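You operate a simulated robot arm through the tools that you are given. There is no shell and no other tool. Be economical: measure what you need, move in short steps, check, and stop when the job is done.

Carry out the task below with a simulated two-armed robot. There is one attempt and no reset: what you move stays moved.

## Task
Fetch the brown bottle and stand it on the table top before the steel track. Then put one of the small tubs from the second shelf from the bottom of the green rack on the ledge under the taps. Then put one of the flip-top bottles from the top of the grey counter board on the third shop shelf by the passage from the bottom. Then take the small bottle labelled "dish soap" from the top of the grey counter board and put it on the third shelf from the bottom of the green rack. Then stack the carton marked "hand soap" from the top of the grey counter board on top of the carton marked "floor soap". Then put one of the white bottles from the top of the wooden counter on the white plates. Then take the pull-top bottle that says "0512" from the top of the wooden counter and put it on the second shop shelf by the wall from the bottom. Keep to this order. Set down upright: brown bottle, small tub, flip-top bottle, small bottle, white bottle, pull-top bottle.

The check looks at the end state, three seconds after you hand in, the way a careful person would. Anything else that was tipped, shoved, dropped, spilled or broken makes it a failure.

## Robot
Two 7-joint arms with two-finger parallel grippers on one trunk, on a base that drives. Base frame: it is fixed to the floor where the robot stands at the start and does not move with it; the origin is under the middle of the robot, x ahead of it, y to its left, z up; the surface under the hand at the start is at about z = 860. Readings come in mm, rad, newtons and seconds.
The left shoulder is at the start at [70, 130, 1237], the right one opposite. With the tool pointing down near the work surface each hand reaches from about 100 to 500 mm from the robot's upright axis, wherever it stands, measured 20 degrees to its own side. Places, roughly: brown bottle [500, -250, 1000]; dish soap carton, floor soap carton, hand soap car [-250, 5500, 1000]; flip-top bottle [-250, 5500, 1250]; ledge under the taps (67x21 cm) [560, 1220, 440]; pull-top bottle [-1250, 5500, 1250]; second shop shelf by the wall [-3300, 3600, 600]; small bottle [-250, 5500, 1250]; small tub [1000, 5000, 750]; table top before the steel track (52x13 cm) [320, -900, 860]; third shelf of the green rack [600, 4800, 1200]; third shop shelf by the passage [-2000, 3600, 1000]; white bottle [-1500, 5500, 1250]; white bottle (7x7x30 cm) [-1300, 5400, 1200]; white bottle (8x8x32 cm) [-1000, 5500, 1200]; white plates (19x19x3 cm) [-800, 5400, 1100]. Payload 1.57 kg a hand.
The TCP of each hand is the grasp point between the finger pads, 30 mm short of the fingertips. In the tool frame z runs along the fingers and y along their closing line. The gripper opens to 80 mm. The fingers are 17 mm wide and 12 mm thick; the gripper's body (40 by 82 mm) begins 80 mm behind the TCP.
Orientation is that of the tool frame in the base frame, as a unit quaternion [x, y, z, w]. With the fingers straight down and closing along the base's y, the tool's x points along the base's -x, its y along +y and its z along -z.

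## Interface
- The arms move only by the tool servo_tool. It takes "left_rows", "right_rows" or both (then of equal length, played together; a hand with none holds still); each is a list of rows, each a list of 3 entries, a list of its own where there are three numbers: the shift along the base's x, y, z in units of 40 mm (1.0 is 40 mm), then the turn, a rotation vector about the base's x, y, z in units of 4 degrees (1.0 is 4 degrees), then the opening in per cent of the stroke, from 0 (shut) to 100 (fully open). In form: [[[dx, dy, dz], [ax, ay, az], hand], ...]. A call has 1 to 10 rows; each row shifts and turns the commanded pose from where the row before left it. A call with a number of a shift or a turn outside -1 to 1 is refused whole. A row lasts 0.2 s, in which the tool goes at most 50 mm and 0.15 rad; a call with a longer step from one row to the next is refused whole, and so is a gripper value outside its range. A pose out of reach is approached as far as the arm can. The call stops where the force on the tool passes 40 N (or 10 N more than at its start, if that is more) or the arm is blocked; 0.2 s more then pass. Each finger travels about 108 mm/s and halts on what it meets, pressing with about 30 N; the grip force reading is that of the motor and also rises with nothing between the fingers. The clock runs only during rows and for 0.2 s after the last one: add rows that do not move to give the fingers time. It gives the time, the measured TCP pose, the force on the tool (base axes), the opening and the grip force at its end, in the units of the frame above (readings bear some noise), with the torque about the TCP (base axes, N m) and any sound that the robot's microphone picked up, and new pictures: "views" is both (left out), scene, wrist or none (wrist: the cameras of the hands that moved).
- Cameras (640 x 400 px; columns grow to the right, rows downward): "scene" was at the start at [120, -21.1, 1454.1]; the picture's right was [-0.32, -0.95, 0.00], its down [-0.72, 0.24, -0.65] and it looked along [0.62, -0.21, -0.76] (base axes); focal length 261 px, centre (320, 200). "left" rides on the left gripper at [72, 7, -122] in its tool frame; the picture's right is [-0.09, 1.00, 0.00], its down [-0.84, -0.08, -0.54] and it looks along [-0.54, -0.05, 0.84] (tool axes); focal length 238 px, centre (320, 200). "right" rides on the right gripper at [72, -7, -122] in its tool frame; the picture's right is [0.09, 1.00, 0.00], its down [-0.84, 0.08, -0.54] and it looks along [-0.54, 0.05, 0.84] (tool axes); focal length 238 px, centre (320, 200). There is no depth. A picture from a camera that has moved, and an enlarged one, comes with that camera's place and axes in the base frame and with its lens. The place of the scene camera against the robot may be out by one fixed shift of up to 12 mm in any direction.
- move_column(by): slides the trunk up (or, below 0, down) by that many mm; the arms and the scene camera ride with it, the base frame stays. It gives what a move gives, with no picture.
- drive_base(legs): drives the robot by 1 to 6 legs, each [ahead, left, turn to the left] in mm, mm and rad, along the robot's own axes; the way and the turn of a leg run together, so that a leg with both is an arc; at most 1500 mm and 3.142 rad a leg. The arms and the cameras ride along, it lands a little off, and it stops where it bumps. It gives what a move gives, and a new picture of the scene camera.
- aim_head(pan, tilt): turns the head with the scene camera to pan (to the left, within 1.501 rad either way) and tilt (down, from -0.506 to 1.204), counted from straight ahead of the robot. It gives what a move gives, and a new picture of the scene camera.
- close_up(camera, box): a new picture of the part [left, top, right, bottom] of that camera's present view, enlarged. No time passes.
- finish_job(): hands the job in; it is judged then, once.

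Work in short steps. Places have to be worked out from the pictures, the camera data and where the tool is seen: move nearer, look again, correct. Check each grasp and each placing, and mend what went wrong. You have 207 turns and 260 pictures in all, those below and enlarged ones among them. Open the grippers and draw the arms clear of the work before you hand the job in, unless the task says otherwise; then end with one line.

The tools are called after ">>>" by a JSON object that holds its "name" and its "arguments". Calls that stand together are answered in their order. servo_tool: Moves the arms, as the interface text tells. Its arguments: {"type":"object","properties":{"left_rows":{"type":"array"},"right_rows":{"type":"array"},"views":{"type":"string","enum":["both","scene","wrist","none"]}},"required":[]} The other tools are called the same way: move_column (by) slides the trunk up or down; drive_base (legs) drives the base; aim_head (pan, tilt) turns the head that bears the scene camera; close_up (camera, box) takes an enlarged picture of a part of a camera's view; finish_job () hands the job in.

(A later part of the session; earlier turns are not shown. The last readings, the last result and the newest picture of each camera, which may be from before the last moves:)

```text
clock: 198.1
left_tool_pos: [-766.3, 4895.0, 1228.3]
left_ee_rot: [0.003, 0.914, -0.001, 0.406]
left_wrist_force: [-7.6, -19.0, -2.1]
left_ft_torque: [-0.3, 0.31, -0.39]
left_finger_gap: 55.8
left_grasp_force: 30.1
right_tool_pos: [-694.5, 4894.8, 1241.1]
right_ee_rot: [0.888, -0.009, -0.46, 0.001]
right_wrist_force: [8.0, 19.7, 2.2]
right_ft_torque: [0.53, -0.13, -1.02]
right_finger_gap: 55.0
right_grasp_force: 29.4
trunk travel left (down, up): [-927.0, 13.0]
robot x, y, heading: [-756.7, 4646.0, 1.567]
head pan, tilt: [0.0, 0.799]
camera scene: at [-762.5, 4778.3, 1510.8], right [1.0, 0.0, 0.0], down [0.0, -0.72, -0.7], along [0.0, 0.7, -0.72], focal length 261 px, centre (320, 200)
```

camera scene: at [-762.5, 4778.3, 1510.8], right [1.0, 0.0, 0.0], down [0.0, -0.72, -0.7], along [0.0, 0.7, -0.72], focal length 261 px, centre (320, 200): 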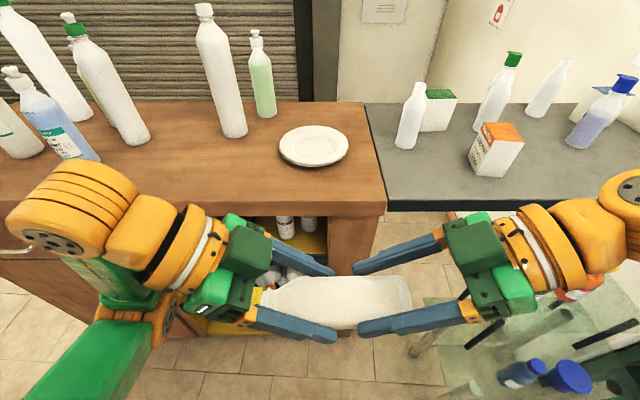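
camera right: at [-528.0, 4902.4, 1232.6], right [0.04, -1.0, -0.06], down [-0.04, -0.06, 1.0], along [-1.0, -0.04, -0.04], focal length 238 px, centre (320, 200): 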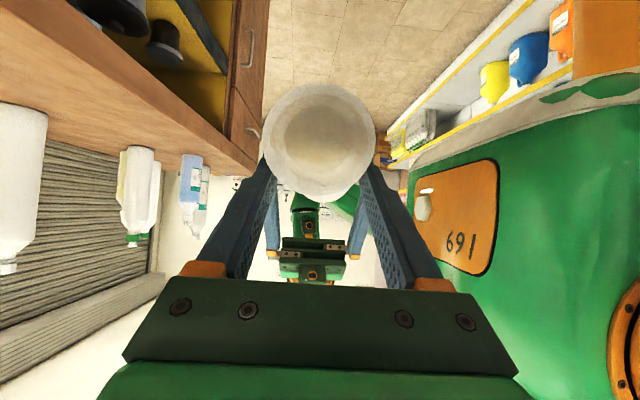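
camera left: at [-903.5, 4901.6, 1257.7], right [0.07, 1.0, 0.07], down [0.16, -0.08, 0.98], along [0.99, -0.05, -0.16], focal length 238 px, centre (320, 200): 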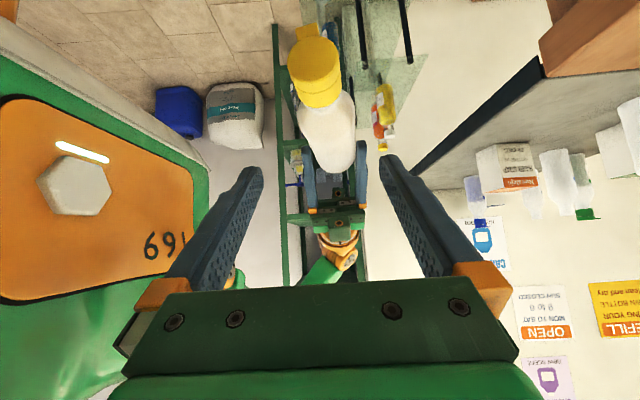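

Both hands hold it. I release the right hand and withdraw it along its axis.

>>> {"name": "servo_tool", "arguments": {"right_rows": [[[0, 0, 0], [0, 0, 0], 80], [[0, 0, 0], [0, 0, 0], 100], [[0, 0, 0], [0, 0, 0], 100], [[0.8, 0, 0.4], [0, 0, 0], 100], [[0.9, 0, 0.4], [0, 0, 0], 100], [[0.9, 0, 0.4], [0, 0, 0], 100], [[0.9, 0, 0], [0, 0, 0], 100]], "views": "scene"}}

```text
clock: 199.7
left_tool_pos: [-763.9, 4894.4, 1228.7]
left_ee_rot: [0.002, 0.914, -0.001, 0.405]
left_wrist_force: [0.6, 0.2, 0.1]
left_ft_torque: [0.02, 0.05, 0.0]
left_finger_gap: 55.0
left_grasp_force: 30.2
right_tool_pos: [-552.4, 4895.3, 1288.1]
right_ee_rot: [0.888, -0.008, -0.46, 0.003]
right_wrist_force: [-0.3, 0.1, 0.2]
right_ft_torque: [-0.02, -0.02, 0.02]
right_finger_gap: 80.0
right_grasp_force: 0.0
trunk travel left (down, up): [-927.0, 13.0]
robot x, y, heading: [-755.6, 4643.3, 1.572]
head pan, tilt: [0.0, 0.799]
camera scene: at [-761.0, 4779.1, 1510.7], right [1.0, 0.0, 0.0], down [0.0, -0.72, -0.7], along [0.0, 0.7, -0.72], focal length 261 px, centre (320, 200)
```

scene: 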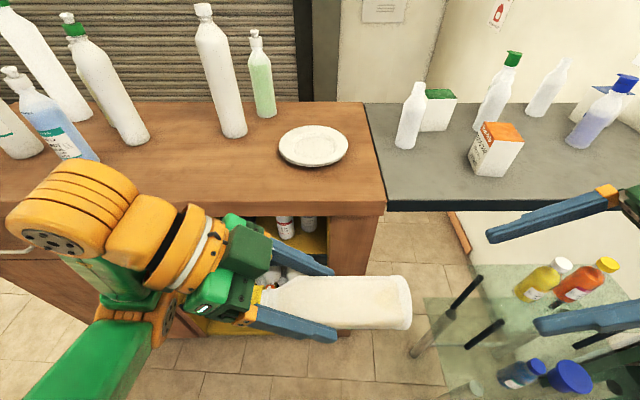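

The left hand holds it alone. Now I rotate the left hand about +y (tool swings through straight-down), which turns the cap upward.

>>> {"name": "servo_tool", "arguments": {"left_rows": [[[0, 0.2, 0], [0, 1, 0], 50], [[0, 0.2, 0], [0, 1, 0], 50], [[0, 0.2, 0], [0, 1, 0], 50], [[0, 0.2, 0], [0, 1, 0], 50], [[0, 0.2, 0], [0, 1, 0], 50], [[0, 0.2, 0], [0, 1, 0], 50], [[0, 0.2, 0], [0, 1, 0], 50], [[0, 0.2, 0], [0, 1, 0], 50], [[0, 0.2, 0], [0, 1, 0], 50], [[0, 0.2, 0], [0, 1, 0], 50]], "views": "none"}}

>>> {"name": "servo_tool", "arguments": {"left_rows": [[[0, 0.1, 0], [0, 1, 0], 50], [[0, 0.1, 0], [0, 1, 0], 50], [[0, 0.1, 0], [0, 1, 0], 50], [[0, 0, 0], [0, 1, 0], 50], [[0, 0, 0], [0, 1, 0], 50], [[0, 0, 0], [0, 1, 0], 50], [[0, 0, 0], [0, 1, 0], 50], [[0, 0, 0], [0, 1, 0], 50]], "views": "scene"}}

```text
clock: 201.9
left_tool_pos: [-719.0, 4926.2, 1264.6]
left_ee_rot: [0.004, 0.97, 0.0, 0.242]
left_wrist_force: [0.5, 0.4, -2.3]
left_ft_torque: [0.02, 0.04, 0.0]
left_finger_gap: 54.9
left_grasp_force: 30.3
left hand out of reach, approached as far as the arm can: row 1, 5, 6, 7, 8, 9, 10
right_tool_pos: [-554.9, 4895.3, 1287.5]
right_ee_rot: [0.888, -0.008, -0.459, 0.004]
right_wrist_force: [0.2, 0.3, 0.2]
right_ft_torque: [0.0, 0.01, -0.01]
right_finger_gap: 80.0
right_grasp_force: 0.1
trunk travel left (down, up): [-927.0, 13.0]
robot x, y, heading: [-755.6, 4642.4, 1.573]
head pan, tilt: [0.0, 0.799]
```

```text
clock: 203.7
left_tool_pos: [-709.5, 4902.8, 1263.0]
left_ee_rot: [0.004, 1.0, -0.001, 0.0]
left_wrist_force: [0.2, -0.7, -1.7]
left_ft_torque: [0.0, 0.02, -0.01]
left_finger_gap: 55.2
left_grasp_force: 30.3
left hand out of reach, approached as far as the arm can: row 1, 2, 3, 4, 5, 6, 7, 8
right_tool_pos: [-554.1, 4894.8, 1287.3]
right_ee_rot: [0.888, -0.007, -0.46, 0.003]
right_wrist_force: [0.2, 0.0, 0.3]
right_ft_torque: [-0.01, 0.0, 0.03]
right_finger_gap: 79.8
right_grasp_force: 0.0
trunk travel left (down, up): [-927.0, 13.0]
robot x, y, heading: [-759.3, 4642.4, 1.568]
head pan, tilt: [0.0, 0.799]
camera scene: at [-761.8, 4777.8, 1510.9], right [1.0, 0.0, 0.0], down [0.0, -0.72, -0.7], along [0.0, 0.7, -0.72], focal length 261 px, centre (320, 200)
```

scene: 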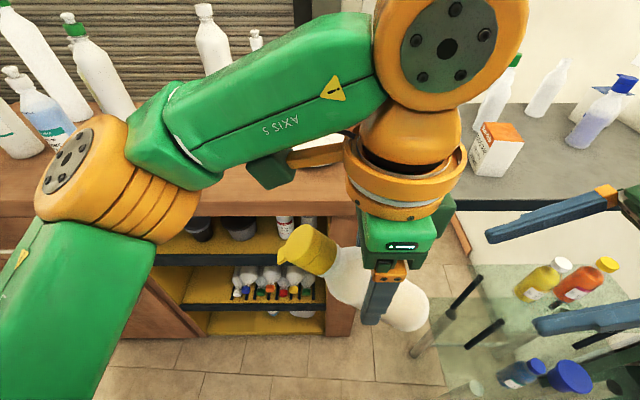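

Tool is straight down now, cap up-left at about 45°. Next I turn the hand clockwise about the vertical so that it can then pitch forward; the right hand moves away.

>>> {"name": "servo_tool", "arguments": {"left_rows": [[[0, 0, 0], [0, 0, -1], 50], [[0, 0, 0], [0, 0, -1], 50], [[0, 0, 0], [0, 0, -1], 50], [[0, 0, 0], [0, 0, -1], 50], [[0, 0, 0], [0, 0, -1], 50], [[0, 0, 0], [0, 0, -1], 50], [[0, 0, 0], [0, 0, -1], 50], [[0, 0, 0], [0, 0, -1], 50], [[0, 0, 0], [0, 0, -1], 50], [[0, 0, 0], [0, 0, -1], 50]], "right_rows": [[[0.8, 0, 0], [0, 0, 0], 100], [[0.8, 0, 0], [0, 0, 0], 100], [[0.8, 0, 0], [0, 0, 0], 100], [[0, 0, 0], [0, 0, 0], 100], [[0, 0, 0], [0, 0, 0], 100], [[0, 0, 0], [0, 0, 0], 100], [[0, 0, 0], [0, 0, 0], 100], [[0, 0, 0], [0, 0, 0], 100], [[0, 0, 0], [0, 0, 0], 100], [[0, 0, 0], [0, 0, 0], 100]], "views": "scene"}}

```text
clock: 205.9
left_tool_pos: [-739.0, 4798.2, 1226.6]
left_ee_rot: [0.343, 0.939, 0.004, -0.002]
left_wrist_force: [2.6, 33.4, 0.3]
left_ft_torque: [1.53, -0.25, 1.25]
left_finger_gap: 56.1
left_grasp_force: 30.0
left hand out of reach, approached as far as the arm can: row 1, 2, 3, 4, 5, 6, 7, 8, 9, 10
right_tool_pos: [-456.2, 4894.0, 1286.6]
right_ee_rot: [0.888, -0.008, -0.46, 0.003]
right_wrist_force: [0.1, 0.0, 0.1]
right_ft_torque: [0.02, -0.01, 0.01]
right_finger_gap: 79.7
right_grasp_force: 0.1
trunk travel left (down, up): [-927.0, 13.0]
robot x, y, heading: [-759.7, 4645.6, 1.569]
head pan, tilt: [0.0, 0.799]
camera scene: at [-762.1, 4777.8, 1510.9], right [1.0, 0.0, 0.0], down [0.0, -0.72, -0.7], along [0.0, 0.7, -0.72], focal length 261 px, centre (320, 200)
```

scene: 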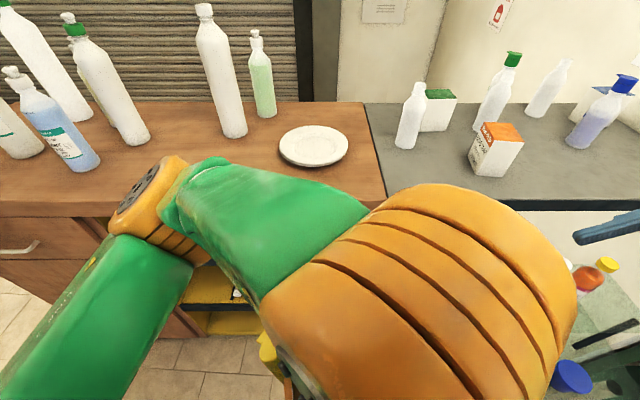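

The hand got pulled inward and presses against the torso. I turn it back and move it out and to the left at once.

>>> {"name": "servo_tool", "arguments": {"left_rows": [[[0, 0.9, 0.1], [0, 0, 1], 50], [[0, 0.8, 0.1], [0, 0, 1], 50], [[-0.3, 0.8, 0.1], [0, 0, 1], 50], [[-0.6, 0.5, 0], [0, 0, 1], 50], [[-0.6, 0, 0], [0, 0, 1], 50], [[-0.6, 0, 0], [0, 0, 1], 50], [[-0.6, 0, 0], [0, 0, 1], 50], [[-0.6, 0, 0], [0, 0, 1], 50], [[-0.6, 0, 0], [0, 0, 1], 50], [[-0.6, 0, 0], [0, 0, 1], 50]], "views": "scene"}}

```text
clock: 208.1
left_tool_pos: [-928.0, 4846.6, 1221.0]
left_ee_rot: [0.005, 1.0, 0.0, 0.001]
left_wrist_force: [0.0, -0.7, -2.6]
left_ft_torque: [0.05, 0.02, -0.02]
left_finger_gap: 55.4
left_grasp_force: 29.9
left hand out of reach, approached as far as the arm can: row 1, 2, 3, 4, 10
right_tool_pos: [-459.0, 4892.9, 1286.8]
right_ee_rot: [0.888, -0.008, -0.459, 0.003]
right_wrist_force: [0.1, -0.9, 0.1]
right_ft_torque: [0.0, -0.02, -0.03]
right_finger_gap: 80.1
right_grasp_force: 0.0
trunk travel left (down, up): [-927.0, 13.0]
robot x, y, heading: [-762.9, 4642.1, 1.573]
head pan, tilt: [0.0, 0.799]
camera scene: at [-764.4, 4777.2, 1510.9], right [1.0, 0.0, 0.0], down [0.0, -0.72, -0.7], along [0.0, 0.7, -0.72], focal length 261 px, centre (320, 200)
```

scene: 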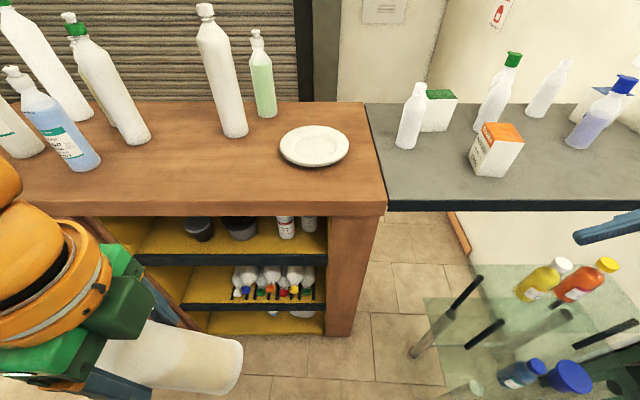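

Free again, tool down. Now I continue rotating about +y (tool toward pointing left) while moving left and outward.

>>> {"name": "servo_tool", "arguments": {"left_rows": [[[-0.4, 0.3, 0], [0, 1, 0], 50], [[-0.4, 0.3, 0], [0, 1, 0], 50], [[-0.4, 0.3, 0], [0, 1, 0], 50], [[-0.4, 0.3, 0], [0, 1, 0], 50], [[-0.4, 0.3, 0], [0, 1, 0], 50], [[-0.4, 0.2, 0], [0, 1, 0], 50], [[-0.4, 0, 0], [0, 1, 0], 50], [[-0.4, 0, 0], [0, 1, 0], 50], [[0, 0, 0], [0, 1, 0], 50], [[0, 0, 0], [0, 1, 0], 50]], "views": "none"}}

>>> {"name": "aim_head", "arguments": {"pan": 0.9, "tilt": 0.7}}

```text
clock: 210.3
left_tool_pos: [-986.2, 4852.9, 1192.5]
left_ee_rot: [0.004, 0.94, -0.003, -0.342]
left_wrist_force: [0.6, -0.6, -3.1]
left_ft_torque: [0.03, -0.02, 0.01]
left_finger_gap: 55.4
left_grasp_force: 30.2
left hand out of reach, approached as far as the arm can: row 1, 2, 3, 4, 5, 6, 7, 8
right_tool_pos: [-458.1, 4894.9, 1286.1]
right_ee_rot: [0.888, -0.008, -0.46, 0.004]
right_wrist_force: [0.2, -1.0, 0.2]
right_ft_torque: [0.01, 0.04, -0.01]
right_finger_gap: 79.8
right_grasp_force: 0.1
trunk travel left (down, up): [-927.0, 13.0]
robot x, y, heading: [-758.5, 4640.8, 1.568]
head pan, tilt: [0.0, 0.799]
```

```text
clock: 211.5
left_tool_pos: [-986.8, 4852.2, 1192.6]
left_ee_rot: [0.004, 0.94, -0.002, -0.342]
left_wrist_force: [0.2, 0.5, -2.3]
left_ft_torque: [0.01, -0.04, 0.01]
left_finger_gap: 55.0
left_grasp_force: 30.5
right_tool_pos: [-458.0, 4894.8, 1287.5]
right_ee_rot: [0.888, -0.009, -0.46, 0.003]
right_wrist_force: [-0.4, 0.0, 0.8]
right_ft_torque: [-0.01, -0.01, 0.0]
right_finger_gap: 80.0
right_grasp_force: 0.1
trunk travel left (down, up): [-927.0, 13.0]
robot x, y, heading: [-761.2, 4642.6, 1.57]
head pan, tilt: [0.901, 0.7]
camera scene: at [-829.3, 4750.6, 1519.1], right [0.62, 0.78, 0.0], down [0.5, -0.4, -0.76], along [-0.6, 0.48, -0.64], focal length 261 px, centre (320, 200)
```

scene: 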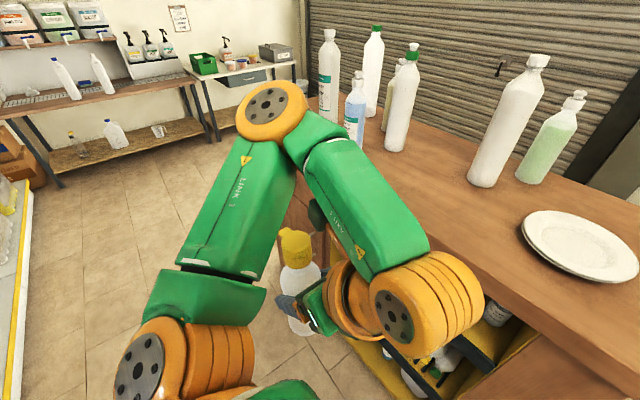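

The bottle is nearly upright. I enlarge to judge its tilt.

>>> {"name": "close_up", "arguments": {"camera": "scene", "box": [230, 210, 390, 350]}}

>>> {"name": "close_up", "arguments": {"camera": "left", "box": [0, 0, 640, 400]}}

```text
2.86 times, centred on (310, 280) of scene
camera zoom: at [-829.3, 4750.6, 1519.1], right [0.62, 0.78, 0.0], down [0.5, -0.4, -0.76], along [-0.6, 0.48, -0.64], focal length 746 px, centre (349, -29)
```

zoom: 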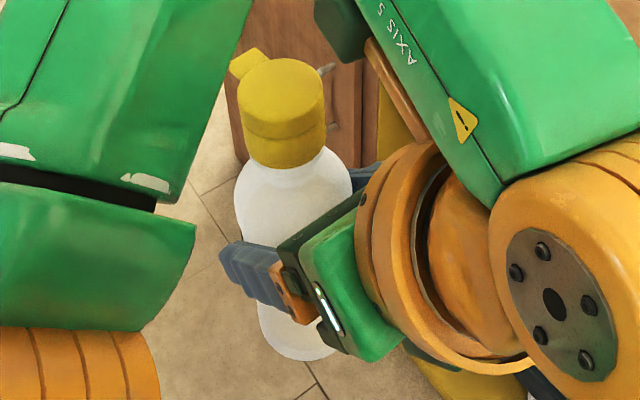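

```text
1.00 times, centred on (320, 200) of left (not enlarged: the box is as wide or as high as the picture)
camera zoom: at [-962.7, 4859.8, 1332.5], right [0.08, 0.99, -0.07], down [0.99, -0.08, -0.12], along [-0.13, -0.06, -0.99], focal length 238 px, centre (320, 200)
```

zoom: 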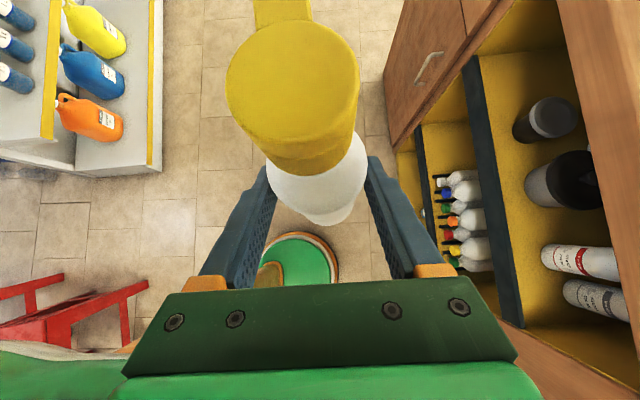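

By triangulation the bottle is upright within a few degrees, held by the left hand, bottom ~z 1115. Now I look for the shop shelves to my left/back.

>>> {"name": "drive_base", "arguments": {"legs": [[-300, 0, 0], [0, 0, 0.8]]}}

>>> {"name": "aim_head", "arguments": {"pan": 0.6, "tilt": 0.35}}

```text
clock: 215.6
left_tool_pos: [-1068.6, 4328.8, 1192.2]
left_ee_rot: [-0.355, 0.87, -0.132, -0.315]
left_wrist_force: [-0.3, 0.6, -1.7]
left_ft_torque: [0.02, -0.02, 0.01]
left_finger_gap: 55.1
left_grasp_force: 29.9
right_tool_pos: [-723.0, 4732.0, 1286.3]
right_ee_rot: [0.824, 0.331, -0.425, 0.178]
right_wrist_force: [-0.1, -0.4, 0.2]
right_ft_torque: [-0.01, -0.01, -0.03]
right_finger_gap: 79.9
right_grasp_force: 0.1
trunk travel left (down, up): [-927.0, 13.0]
robot x, y, heading: [-760.9, 4340.3, 2.35]
head pan, tilt: [0.901, 0.7]
camera scene: at [-883.4, 4372.2, 1519.1], right [-0.11, 0.99, 0.0], down [0.64, 0.07, -0.76], along [-0.76, -0.08, -0.64], focal length 261 px, centre (320, 200)
```

scene: 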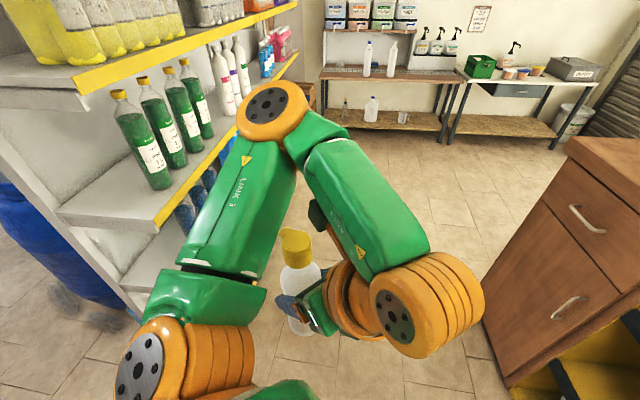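

```text
clock: 216.4
left_tool_pos: [-1069.1, 4328.6, 1192.2]
left_ee_rot: [-0.355, 0.87, -0.132, -0.315]
left_wrist_force: [0.5, 0.0, -2.7]
left_ft_torque: [0.01, 0.0, -0.02]
left_finger_gap: 55.2
left_grasp_force: 30.1
right_tool_pos: [-724.3, 4731.1, 1287.2]
right_ee_rot: [0.824, 0.332, -0.423, 0.179]
right_wrist_force: [0.7, -0.2, 0.0]
right_ft_torque: [0.04, 0.0, 0.0]
right_finger_gap: 80.1
right_grasp_force: 0.0
trunk travel left (down, up): [-927.0, 13.0]
robot x, y, heading: [-752.9, 4341.3, 2.354]
head pan, tilt: [0.6, 0.351]
camera scene: at [-890.9, 4398.7, 1550.4], right [0.19, 0.98, 0.0], down [0.34, -0.07, -0.94], along [-0.92, 0.18, -0.34], focal length 261 px, centre (320, 200)
```

scene: 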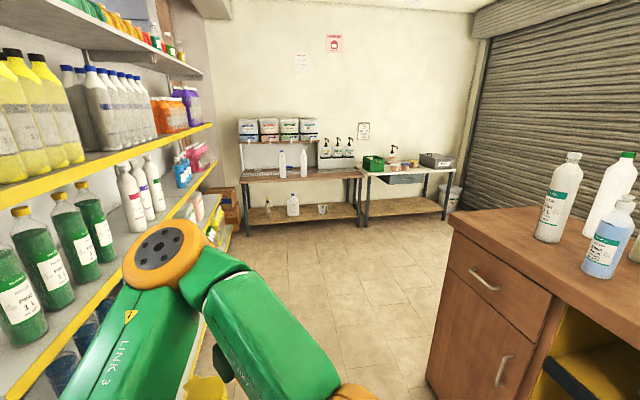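

The shelf bay by the passage is to my left, its green-bottle shelf (z≈1030) is the third level. I test how far the left hand can move forward and yaw toward forward while keeping the bottle upright.

>>> {"name": "servo_tool", "arguments": {"left_rows": [[[-0.4, 0.3, 0], [0, 0, -1], 50], [[-0.4, 0.3, 0], [0, 0, -1], 50], [[-0.4, 0.3, 0], [0, 0, -1], 50], [[-0.4, 0.3, 0], [0, 0, -1], 50], [[-0.4, 0.3, 0], [0, 0, -1], 50], [[-0.4, 0.3, 0], [0, 0, -1], 50], [[-0.4, 0.3, 0], [0, 0, -1], 50], [[-0.4, 0.3, 0], [0, 0, -1], 50]], "views": "scene"}}

```text
clock: 218.2
left_tool_pos: [-1044.3, 4404.5, 1136.4]
left_ee_rot: [-0.103, 0.933, -0.041, -0.342]
left_wrist_force: [0.0, 0.2, -1.8]
left_ft_torque: [0.0, -0.03, 0.01]
left_finger_gap: 55.1
left_grasp_force: 30.0
left hand out of reach, approached as far as the arm can: row 1, 2, 3, 4, 5, 6, 7, 8
right_tool_pos: [-722.2, 4732.3, 1287.9]
right_ee_rot: [0.824, 0.331, -0.424, 0.179]
right_wrist_force: [0.0, 0.1, -0.4]
right_ft_torque: [0.0, -0.02, 0.0]
right_finger_gap: 80.0
right_grasp_force: 0.0
trunk travel left (down, up): [-927.0, 13.0]
robot x, y, heading: [-759.2, 4336.5, 2.357]
head pan, tilt: [0.6, 0.351]
camera scene: at [-890.3, 4399.5, 1550.5], right [0.19, 0.98, 0.0], down [0.34, -0.07, -0.94], along [-0.92, 0.18, -0.34], focal length 261 px, centre (320, 200)
```

scene: 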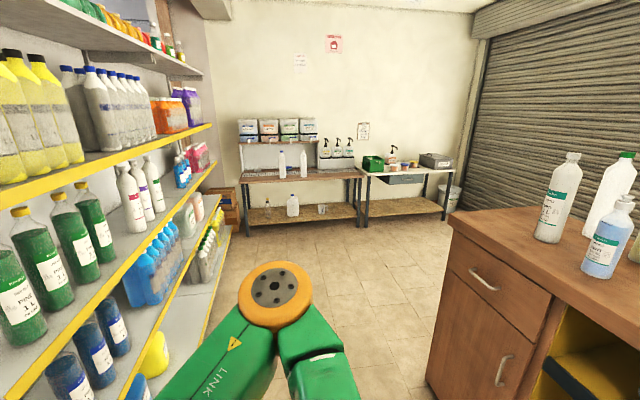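

Yaw works (now ~58° left of forward). I continue a bit further.

>>> {"name": "servo_tool", "arguments": {"left_rows": [[[-0.2, 0.2, 0.2], [0, 0, -1], 50], [[-0.2, 0.2, 0.2], [0, 0, -1], 50], [[-0.2, 0.2, 0.2], [0, 0, -1], 50], [[-0.2, 0.2, 0.2], [0, 0, -1], 50], [[-0.2, 0.2, 0.2], [0, 0, -1], 50], [[-0.2, 0.2, 0.2], [0, 0, -1], 50]], "views": "none"}}

>>> {"name": "aim_head", "arguments": {"pan": 0.3, "tilt": 0.9}}

```text
clock: 219.8
left_tool_pos: [-1006.7, 4421.8, 1151.7]
left_ee_rot: [0.008, 0.935, -0.011, -0.354]
left_wrist_force: [-1.0, -0.4, -2.0]
left_ft_torque: [0.0, -0.03, 0.02]
left_finger_gap: 54.8
left_grasp_force: 30.7
left hand out of reach, approached as far as the arm can: row 1, 2, 3, 4, 5, 6
right_tool_pos: [-724.5, 4731.6, 1286.1]
right_ee_rot: [0.824, 0.331, -0.424, 0.178]
right_wrist_force: [0.0, -0.3, -0.7]
right_ft_torque: [-0.01, 0.03, 0.0]
right_finger_gap: 80.0
right_grasp_force: 0.0
trunk travel left (down, up): [-927.0, 13.0]
robot x, y, heading: [-761.9, 4342.2, 2.353]
head pan, tilt: [0.6, 0.351]
stopped in row 6 (left hand): the arm was blocked; the commanded pose is now the measured one
```

```text
clock: 220.7
left_tool_pos: [-1007.1, 4423.3, 1149.8]
left_ee_rot: [0.007, 0.936, -0.01, -0.353]
left_wrist_force: [0.3, -0.2, -2.7]
left_ft_torque: [0.01, -0.01, 0.01]
left_finger_gap: 54.9
left_grasp_force: 29.8
right_tool_pos: [-723.3, 4731.9, 1286.7]
right_ee_rot: [0.824, 0.331, -0.424, 0.178]
right_wrist_force: [0.2, -0.5, 0.8]
right_ft_torque: [0.03, -0.01, -0.03]
right_finger_gap: 79.9
right_grasp_force: 0.1
trunk travel left (down, up): [-927.0, 13.0]
robot x, y, heading: [-760.4, 4341.5, 2.354]
head pan, tilt: [0.3, 0.901]
camera scene: at [-865.9, 4416.7, 1503.0], right [0.47, 0.88, 0.0], down [0.69, -0.37, -0.62], along [-0.55, 0.29, -0.78], focal length 261 px, centre (320, 200)
```

scene: 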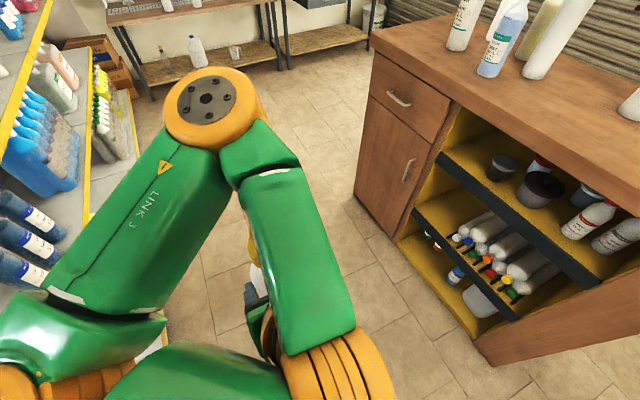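

The left arm's posture blocks further extension, so I'll stand the bottle upright on the wooden counter's front strip (before the plates) and retake it with the right hand. I turn to face the counter and approach.

>>> {"name": "drive_base", "arguments": {"legs": [[0, 0, -0.783], [540, -110, 0]]}}

>>> {"name": "aim_head", "arguments": {"pan": 0.35, "tilt": 0.85}}

```text
clock: 225.9
left_tool_pos: [-774.0, 5104.0, 1152.2]
left_ee_rot: [0.357, 0.865, 0.125, -0.33]
left_wrist_force: [0.0, -0.9, -2.0]
left_ft_torque: [0.01, -0.02, -0.01]
left_finger_gap: 55.0
left_grasp_force: 29.8
right_tool_pos: [-356.0, 5130.5, 1287.0]
right_ee_rot: [0.888, -0.002, -0.459, 0.005]
right_wrist_force: [-0.3, -0.2, 0.2]
right_ft_torque: [-0.02, 0.02, 0.01]
right_finger_gap: 80.3
right_grasp_force: 0.0
trunk travel left (down, up): [-927.0, 13.0]
robot x, y, heading: [-656.4, 4877.9, 1.583]
head pan, tilt: [0.3, 0.901]
camera scene: at [-681.1, 5001.1, 1503.1], right [0.95, 0.31, 0.0], down [0.24, -0.75, -0.62], along [-0.19, 0.59, -0.78], focal length 261 px, centre (320, 200)
```

scene: 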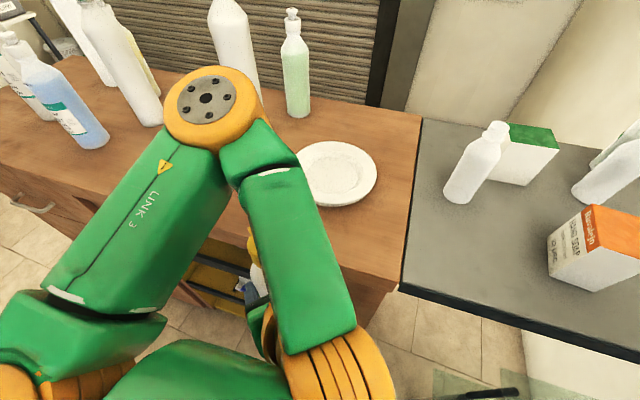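

```text
clock: 226.6
left_tool_pos: [-772.7, 5105.8, 1151.2]
left_ee_rot: [0.356, 0.865, 0.124, -0.331]
left_wrist_force: [1.1, 0.2, -2.3]
left_ft_torque: [-0.02, -0.02, 0.01]
left_finger_gap: 54.8
left_grasp_force: 29.6
right_tool_pos: [-356.1, 5132.3, 1286.5]
right_ee_rot: [0.888, -0.002, -0.459, 0.006]
right_wrist_force: [-0.3, -0.6, -0.5]
right_ft_torque: [-0.02, -0.02, 0.0]
right_finger_gap: 80.0
right_grasp_force: 0.0
trunk travel left (down, up): [-927.0, 13.0]
robot x, y, heading: [-648.3, 4877.2, 1.579]
head pan, tilt: [0.351, 0.85]
camera scene: at [-685.3, 5003.9, 1506.9], right [0.94, 0.35, 0.0], down [0.27, -0.7, -0.66], along [-0.23, 0.62, -0.75], focal length 261 px, centre (320, 200)
```

scene: 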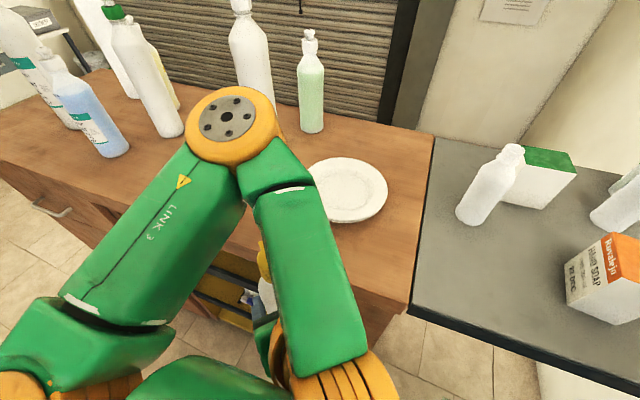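

The bottle's bottom (z≈1073) is below counter height, so I first raise the left hand ~60 mm and push it forward as far as it allows.

>>> {"name": "servo_tool", "arguments": {"left_rows": [[[0, 0.2, 0.5], [0, 0, 0], 50], [[0, 0.2, 0.5], [0, 0, 0], 50], [[0, 0.2, 0.5], [0, 0, 0], 50], [[0, 0, 0.3], [0, 0, 0], 50], [[0, 0, 0], [0, 0, 0], 50]], "views": "none"}}

```text
clock: 227.4
left_tool_pos: [-805.4, 5094.5, 1182.1]
left_ee_rot: [0.321, 0.854, 0.079, -0.401]
left_wrist_force: [0.1, -0.2, -1.7]
left_ft_torque: [-0.02, -0.02, 0.0]
left_finger_gap: 55.1
left_grasp_force: 29.8
left hand out of reach, approached as far as the arm can: row 1, 2, 3, 4
right_tool_pos: [-355.7, 5132.7, 1286.8]
right_ee_rot: [0.888, -0.003, -0.46, 0.005]
right_wrist_force: [0.4, -0.1, -0.7]
right_ft_torque: [0.01, 0.0, 0.0]
right_finger_gap: 79.9
right_grasp_force: 0.0
trunk travel left (down, up): [-927.0, 13.0]
robot x, y, heading: [-651.5, 4878.1, 1.581]
head pan, tilt: [0.351, 0.85]
stopped in row 4 (left hand): the arm was blocked; the commanded pose is now the measured one
```

The arm blocked against itself and tilted the hand. I compute the correction back to an upright bottle (rotation ≈(2.4,-10.1,23.1)°) with the hand pointing ~75° left.

>>> {"name": "servo_tool", "arguments": {"left_rows": [[[-0.15, 0.06, 0.03], [0.1, -0.42, 0.965], 50], [[-0.15, 0.06, 0.03], [0.1, -0.42, 0.965], 50], [[-0.15, 0.06, 0.03], [0.1, -0.42, 0.965], 50], [[-0.15, 0.06, 0.03], [0.1, -0.42, 0.965], 50], [[-0.15, 0.06, 0.03], [0.1, -0.42, 0.965], 50], [[-0.15, 0.06, 0.03], [0.1, -0.42, 0.965], 50], [[0, 0, 0], [0, 0, 0], 50]], "views": "none"}}

```text
clock: 229.0
left_tool_pos: [-840.5, 5107.6, 1188.9]
left_ee_rot: [0.129, 0.931, 0.045, -0.34]
left_wrist_force: [0.6, -0.5, -1.7]
left_ft_torque: [0.01, -0.01, 0.0]
left_finger_gap: 54.7
left_grasp_force: 30.2
right_tool_pos: [-355.4, 5132.6, 1287.5]
right_ee_rot: [0.888, -0.001, -0.46, 0.007]
right_wrist_force: [0.3, -0.7, 0.3]
right_ft_torque: [0.0, -0.01, -0.02]
right_finger_gap: 80.0
right_grasp_force: 0.0
trunk travel left (down, up): [-927.0, 13.0]
robot x, y, heading: [-651.5, 4879.5, 1.586]
head pan, tilt: [0.351, 0.85]
```

Exactly reached. I try 30 mm more forward and view the hand and counter.

>>> {"name": "servo_tool", "arguments": {"left_rows": [[[0, 0.4, 0.05], [0, 0, 0], 50], [[0, 0.35, 0.05], [0, 0, 0], 50], [[0, 0, 0], [0, 0, 0], 50]], "views": "wrist"}}

>>> {"name": "aim_head", "arguments": {"pan": 0.6, "tilt": 0.8}}

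```text
clock: 229.8
left_tool_pos: [-833.4, 5112.9, 1181.9]
left_ee_rot: [0.131, 0.93, 0.045, -0.34]
left_wrist_force: [0.0, 0.1, -1.1]
left_ft_torque: [-0.01, 0.01, 0.0]
left_finger_gap: 54.7
left_grasp_force: 29.5
left hand out of reach, approached as far as the arm can: row 1, 2
right_tool_pos: [-355.4, 5134.2, 1287.3]
right_ee_rot: [0.888, -0.002, -0.46, 0.006]
right_wrist_force: [0.8, -0.3, -1.0]
right_ft_torque: [0.01, 0.01, 0.01]
right_finger_gap: 79.8
right_grasp_force: 0.1
trunk travel left (down, up): [-927.0, 13.0]
robot x, y, heading: [-649.5, 4876.4, 1.581]
head pan, tilt: [0.351, 0.85]
camera left: at [-809.0, 5113.1, 1322.5], right [0.34, 0.94, -0.06], down [0.93, -0.34, -0.12], along [-0.14, -0.02, -0.99], focal length 238 px, centre (320, 200)
```

left: 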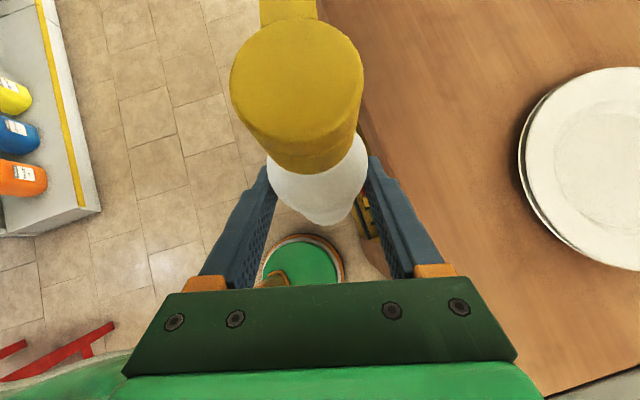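

```text
clock: 230.6
left_tool_pos: [-835.6, 5112.9, 1182.2]
left_ee_rot: [0.13, 0.931, 0.044, -0.339]
left_wrist_force: [-0.7, 0.3, -2.2]
left_ft_torque: [0.0, -0.03, 0.0]
left_finger_gap: 54.9
left_grasp_force: 30.6
right_tool_pos: [-356.0, 5132.3, 1286.2]
right_ee_rot: [0.888, -0.002, -0.459, 0.006]
right_wrist_force: [-0.3, 0.3, 0.0]
right_ft_torque: [0.01, -0.02, 0.01]
right_finger_gap: 79.8
right_grasp_force: 0.0
trunk travel left (down, up): [-927.0, 13.0]
robot x, y, heading: [-651.6, 4874.6, 1.585]
head pan, tilt: [0.6, 0.799]
camera scene: at [-703.9, 4997.7, 1510.8], right [0.82, 0.57, 0.0], down [0.41, -0.59, -0.7], along [-0.4, 0.57, -0.72], focal length 261 px, centre (320, 200)
```

scene: 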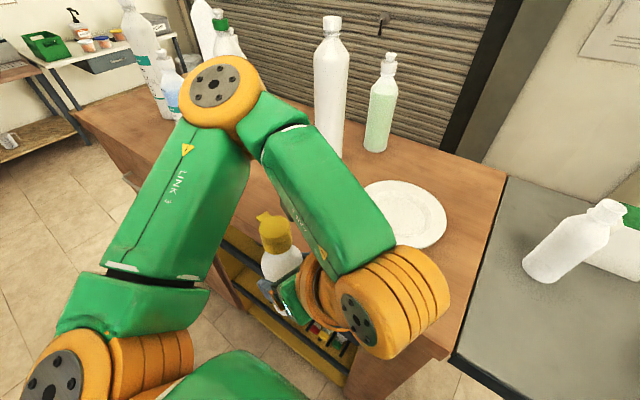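

The counter edge is near y≈5175 and the plates' front edge ~5255, so standing it near [-900, 5238] works. Watching the elbow against the tall bottles, I go left 60, ahead 75, and look.

>>> {"name": "drive_base", "arguments": {"legs": [[0, 60, 0], [75, 0, 0]]}}

```text
clock: 232.2
left_tool_pos: [-893.4, 5175.8, 1184.4]
left_ee_rot: [0.129, 0.93, 0.049, -0.342]
left_wrist_force: [0.2, -1.0, -2.2]
left_ft_torque: [0.03, -0.04, -0.06]
left_finger_gap: 54.9
left_grasp_force: 30.3
right_tool_pos: [-414.0, 5195.3, 1288.6]
right_ee_rot: [0.887, 0.001, -0.461, 0.002]
right_wrist_force: [-0.4, -0.8, -0.6]
right_ft_torque: [0.02, 0.0, -0.06]
right_finger_gap: 80.2
right_grasp_force: 0.1
trunk travel left (down, up): [-927.0, 13.0]
robot x, y, heading: [-716.3, 4949.9, 1.582]
head pan, tilt: [0.6, 0.799]
camera scene: at [-762.0, 5058.3, 1512.0], right [0.82, 0.58, 0.0], down [0.41, -0.58, -0.7], along [-0.4, 0.58, -0.71], focal length 261 px, centre (320, 200)
```

scene: 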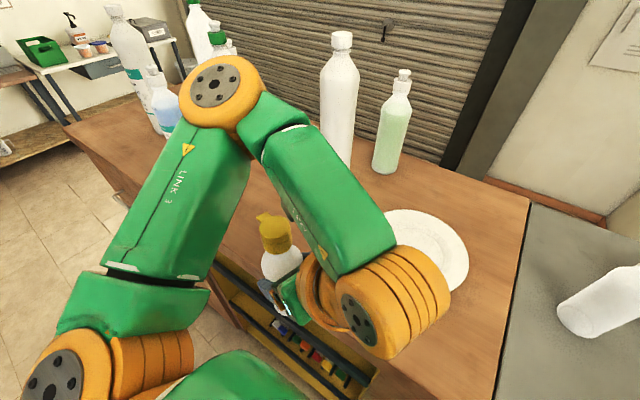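

Clear so far. Ahead another 48 mm.

>>> {"name": "drive_base", "arguments": {"legs": [[48, 0, 0]]}}

>>> {"name": "close_up", "arguments": {"camera": "left", "box": [0, 0, 640, 400]}}

```text
clock: 233.1
left_tool_pos: [-896.2, 5225.5, 1184.8]
left_ee_rot: [0.129, 0.93, 0.048, -0.342]
left_wrist_force: [1.1, -1.3, -2.4]
left_ft_torque: [0.04, -0.05, -0.03]
left_finger_gap: 55.3
left_grasp_force: 30.2
right_tool_pos: [-415.9, 5244.1, 1288.7]
right_ee_rot: [0.888, -0.001, -0.459, 0.003]
right_wrist_force: [0.3, -0.8, -0.1]
right_ft_torque: [0.08, 0.0, -0.06]
right_finger_gap: 80.0
right_grasp_force: 0.1
trunk travel left (down, up): [-927.0, 13.0]
robot x, y, heading: [-713.7, 5000.0, 1.579]
head pan, tilt: [0.6, 0.799]
camera scene: at [-765.5, 5107.9, 1511.7], right [0.82, 0.57, 0.0], down [0.41, -0.58, -0.7], along [-0.4, 0.58, -0.71], focal length 261 px, centre (320, 200)
```

scene: 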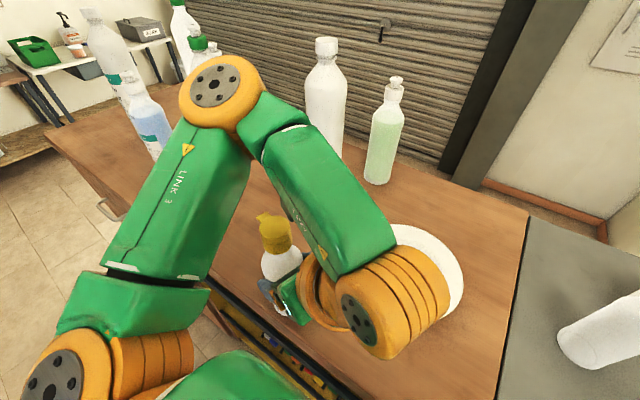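

```text
1.00 times, centred on (320, 200) of left (not enlarged: the box is as wide or as high as the picture)
camera zoom: at [-871.0, 5224.4, 1324.3], right [0.34, 0.94, -0.06], down [0.93, -0.34, -0.13], along [-0.14, -0.01, -0.99], focal length 238 px, centre (320, 200)
```

zoom: 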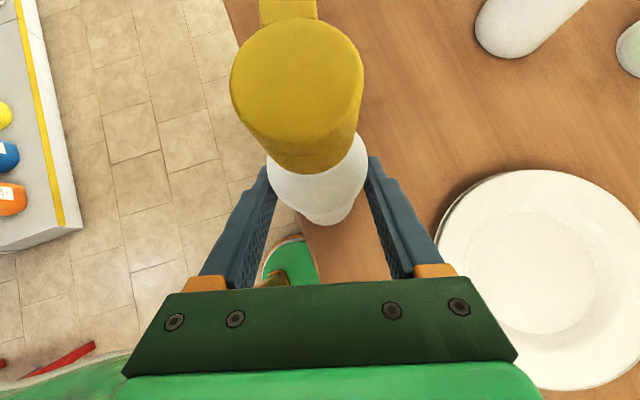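

The bottle's base would stand only ~31 mm inside the edge; I want more. I try a lower, further-forward, slightly turned pose.

>>> {"name": "servo_tool", "arguments": {"left_rows": [[[0, 0.4, -0.1], [0, 0, -0.7], 50], [[0, 0.4, -0.05], [0, 0, -0.7], 50], [[0, 0.4, 0], [0, 0, -0.7], 50], [[0, 0, 0], [0, 0, 0], 50]], "views": "wrist"}}

```text
clock: 234.1
left_tool_pos: [-885.0, 5233.7, 1159.9]
left_ee_rot: [0.196, 0.918, 0.072, -0.338]
left_wrist_force: [-3.5, -2.9, 30.4]
left_ft_torque: [0.16, 0.59, 0.16]
left_finger_gap: 54.8
left_grasp_force: 29.5
left hand out of reach, approached as far as the arm can: row 1, 2, 3
right_tool_pos: [-415.9, 5247.4, 1289.2]
right_ee_rot: [0.888, 0.0, -0.461, 0.004]
right_wrist_force: [-0.1, 0.3, 0.9]
right_ft_torque: [0.01, 0.02, 0.01]
right_finger_gap: 80.0
right_grasp_force: 0.2
trunk travel left (down, up): [-927.0, 13.0]
robot x, y, heading: [-710.7, 4997.7, 1.581]
head pan, tilt: [0.6, 0.799]
camera left: at [-859.5, 5229.3, 1300.3], right [0.47, 0.88, -0.06], down [0.87, -0.48, -0.13], along [-0.14, 0.01, -0.99], focal length 238 px, centre (320, 200)
```

left: 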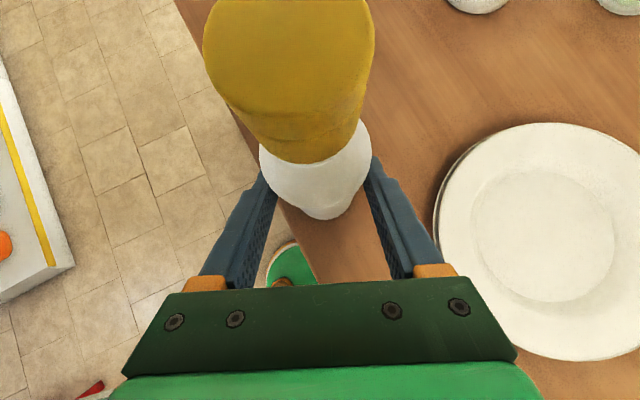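

The bottle's base now rests on the counter (30 N), ~41 mm inside the edge. I ease the load by 2 mm and check how upright it is.

>>> {"name": "servo_tool", "arguments": {"left_rows": [[[0, 0, 0.05], [0, 0, 0], 50], [[0, 0, 0], [0, 0, 0], 50]], "views": "none"}}

>>> {"name": "close_up", "arguments": {"camera": "scene", "box": [200, 180, 360, 350]}}

```text
clock: 234.7
left_tool_pos: [-885.0, 5234.6, 1159.7]
left_ee_rot: [0.197, 0.918, 0.071, -0.337]
left_wrist_force: [0.3, -4.9, 8.5]
left_ft_torque: [-0.15, 0.3, 0.11]
left_finger_gap: 54.5
left_grasp_force: 29.9
right_tool_pos: [-415.9, 5248.7, 1286.2]
right_ee_rot: [0.887, -0.001, -0.461, 0.005]
right_wrist_force: [-0.4, 0.5, 0.2]
right_ft_torque: [0.0, 0.01, -0.03]
right_finger_gap: 79.9
right_grasp_force: 0.0
trunk travel left (down, up): [-927.0, 13.0]
robot x, y, heading: [-712.9, 4997.7, 1.584]
head pan, tilt: [0.6, 0.799]
```

```text
2.35 times, centred on (280, 265) of scene
camera zoom: at [-765.1, 5113.9, 1510.9], right [0.82, 0.57, 0.0], down [0.41, -0.59, -0.7], along [-0.4, 0.57, -0.72], focal length 614 px, centre (414, 47)
```

zoom: 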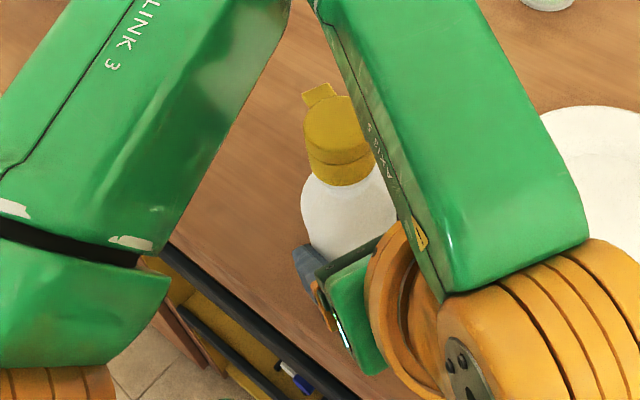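

It's upright within a few degrees. I open the left hand and withdraw along its axis.

>>> {"name": "servo_tool", "arguments": {"left_rows": [[[0, 0, 0], [0, 0, 0], 75], [[0, 0, 0], [0, 0, 0], 90], [[0, 0, 0], [0, 0, 0], 100], [[0, 0, 0], [0, 0, 0], 100]], "views": "wrist"}}

```text
clock: 235.7
left_tool_pos: [-885.5, 5238.4, 1159.5]
left_ee_rot: [0.197, 0.918, 0.07, -0.337]
left_wrist_force: [-0.6, -0.3, 0.8]
left_ft_torque: [0.0, 0.01, 0.01]
left_finger_gap: 79.8
left_grasp_force: 0.1
right_tool_pos: [-416.7, 5253.3, 1287.6]
right_ee_rot: [0.888, -0.003, -0.459, 0.006]
right_wrist_force: [0.4, 1.0, 0.0]
right_ft_torque: [-0.02, -0.03, 0.02]
right_finger_gap: 80.2
right_grasp_force: 0.0
trunk travel left (down, up): [-927.0, 13.0]
robot x, y, heading: [-712.9, 5000.9, 1.585]
head pan, tilt: [0.6, 0.799]
camera left: at [-860.5, 5235.0, 1300.4], right [0.47, 0.88, -0.06], down [0.87, -0.48, -0.13], along [-0.14, 0.0, -0.99], focal length 238 px, centre (320, 200)
```

left: 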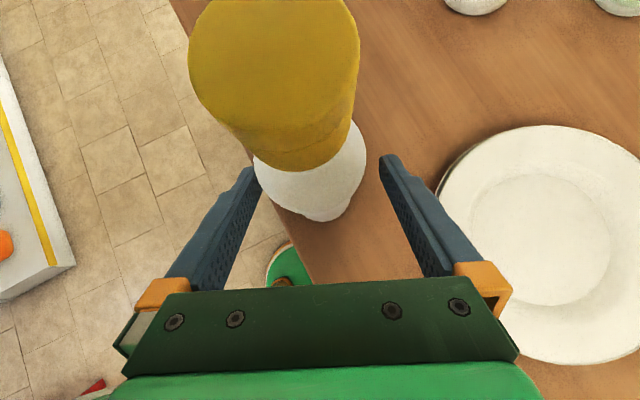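

It stands freely. I centre the hand a little, then back out along the tool axis.

>>> {"name": "servo_tool", "arguments": {"left_rows": [[[-0.06, -0.12, 0], [0, 0, 0], 100], [[0.45, -0.2, 0.57], [0, 0, 0], 100], [[0.45, -0.2, 0.57], [0, 0, 0], 100], [[0.45, -0.2, 0.57], [0, 0, 0], 100], [[0.45, -0.2, 0.57], [0, 0, 0], 100]]}}

```text
clock: 236.9
left_tool_pos: [-816.6, 5189.0, 1242.2]
left_ee_rot: [0.198, 0.918, 0.071, -0.336]
left_wrist_force: [-0.6, -0.2, -0.2]
left_ft_torque: [-0.01, -0.05, 0.0]
left_finger_gap: 80.1
left_grasp_force: 0.1
left hand out of reach, approached as far as the arm can: row 4, 5
right_tool_pos: [-416.5, 5251.4, 1287.5]
right_ee_rot: [0.888, -0.001, -0.46, 0.007]
right_wrist_force: [0.6, -0.4, 0.9]
right_ft_torque: [0.04, 0.02, -0.02]
right_finger_gap: 79.8
right_grasp_force: 0.1
trunk travel left (down, up): [-927.0, 13.0]
robot x, y, heading: [-716.9, 4996.7, 1.585]
head pan, tilt: [0.6, 0.799]
camera scene: at [-764.4, 5116.2, 1511.0], right [0.82, 0.57, 0.0], down [0.41, -0.59, -0.7], along [-0.4, 0.57, -0.72], focal length 261 px, centre (320, 200)
camera left: at [-791.9, 5185.8, 1382.3], right [0.47, 0.88, -0.06], down [0.87, -0.48, -0.13], along [-0.14, 0.0, -0.99], focal length 238 px, centre (320, 200)
```

scene: 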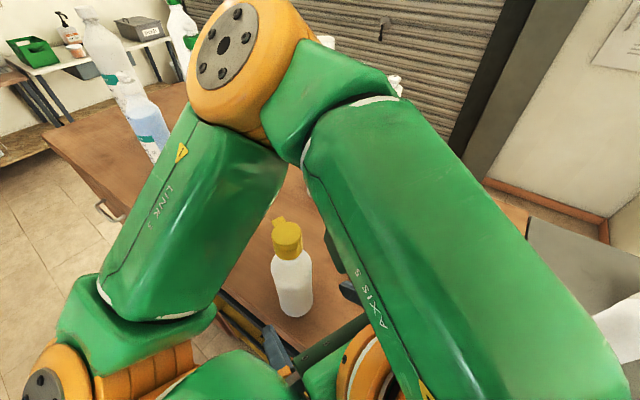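
left: 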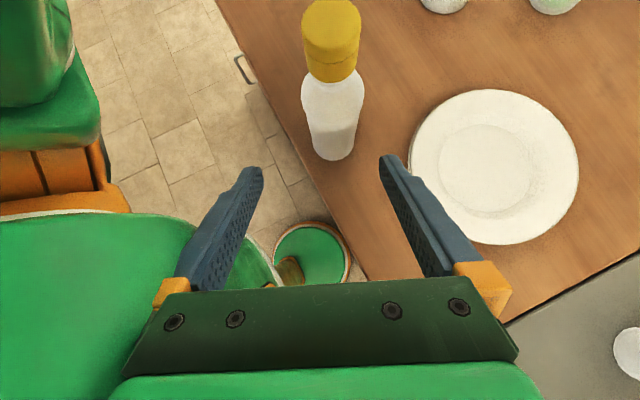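

The bottle stands upright by itself. I back off, then bring the right hand (pointing left) to a suitable height and reach, and move sideways to approach the bottle from its right.

>>> {"name": "drive_base", "arguments": {"legs": [[-260, 0, -0.012]]}}

>>> {"name": "servo_tool", "arguments": {"right_rows": [[[-0.75, 0.43, -0.585], [0, 0, 0], 100], [[-0.75, 0.43, -0.585], [0, 0, 0], 100], [[-0.75, 0.43, -0.585], [0, 0, 0], 100], [[-0.75, 0.43, -0.585], [0, 0, 0], 100], [[-0.75, 0.43, -0.585], [0, 0, 0], 100], [[0, 0, 0], [0, 0, 0], 100]], "views": "none"}}

```text
clock: 238.7
left_tool_pos: [-815.6, 4944.5, 1241.1]
left_ee_rot: [0.202, 0.917, 0.071, -0.336]
left_wrist_force: [-0.5, 0.0, -0.4]
left_ft_torque: [0.02, 0.02, 0.01]
left_finger_gap: 79.8
left_grasp_force: 0.0
right_tool_pos: [-413.1, 5002.3, 1285.5]
right_ee_rot: [0.889, -0.007, -0.459, 0.005]
right_wrist_force: [-0.5, -0.3, 0.0]
right_ft_torque: [-0.04, -0.06, 0.03]
right_finger_gap: 80.2
right_grasp_force: 0.1
trunk travel left (down, up): [-927.0, 13.0]
robot x, y, heading: [-715.5, 4749.1, 1.578]
head pan, tilt: [0.6, 0.799]
camera scene: at [-762.7, 4871.3, 1510.4], right [0.82, 0.57, 0.0], down [0.41, -0.59, -0.7], along [-0.4, 0.57, -0.72], focal length 261 px, centre (320, 200)
```

scene: 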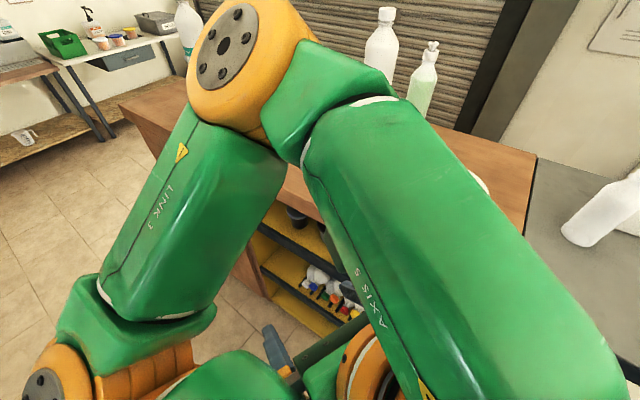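

```text
clock: 240.1
left_tool_pos: [-814.9, 4941.8, 1240.7]
left_ee_rot: [0.201, 0.918, 0.072, -0.335]
left_wrist_force: [1.0, 0.1, -0.5]
left_ft_torque: [0.03, 0.01, 0.02]
left_finger_gap: 80.0
left_grasp_force: 0.0
right_tool_pos: [-564.6, 5082.7, 1169.0]
right_ee_rot: [0.888, -0.006, -0.46, 0.005]
right_wrist_force: [0.6, -0.2, -0.8]
right_ft_torque: [-0.02, 0.01, -0.01]
right_finger_gap: 80.1
right_grasp_force: 0.1
trunk travel left (down, up): [-927.0, 13.0]
robot x, y, heading: [-712.0, 4747.8, 1.579]
head pan, tilt: [0.6, 0.799]
```

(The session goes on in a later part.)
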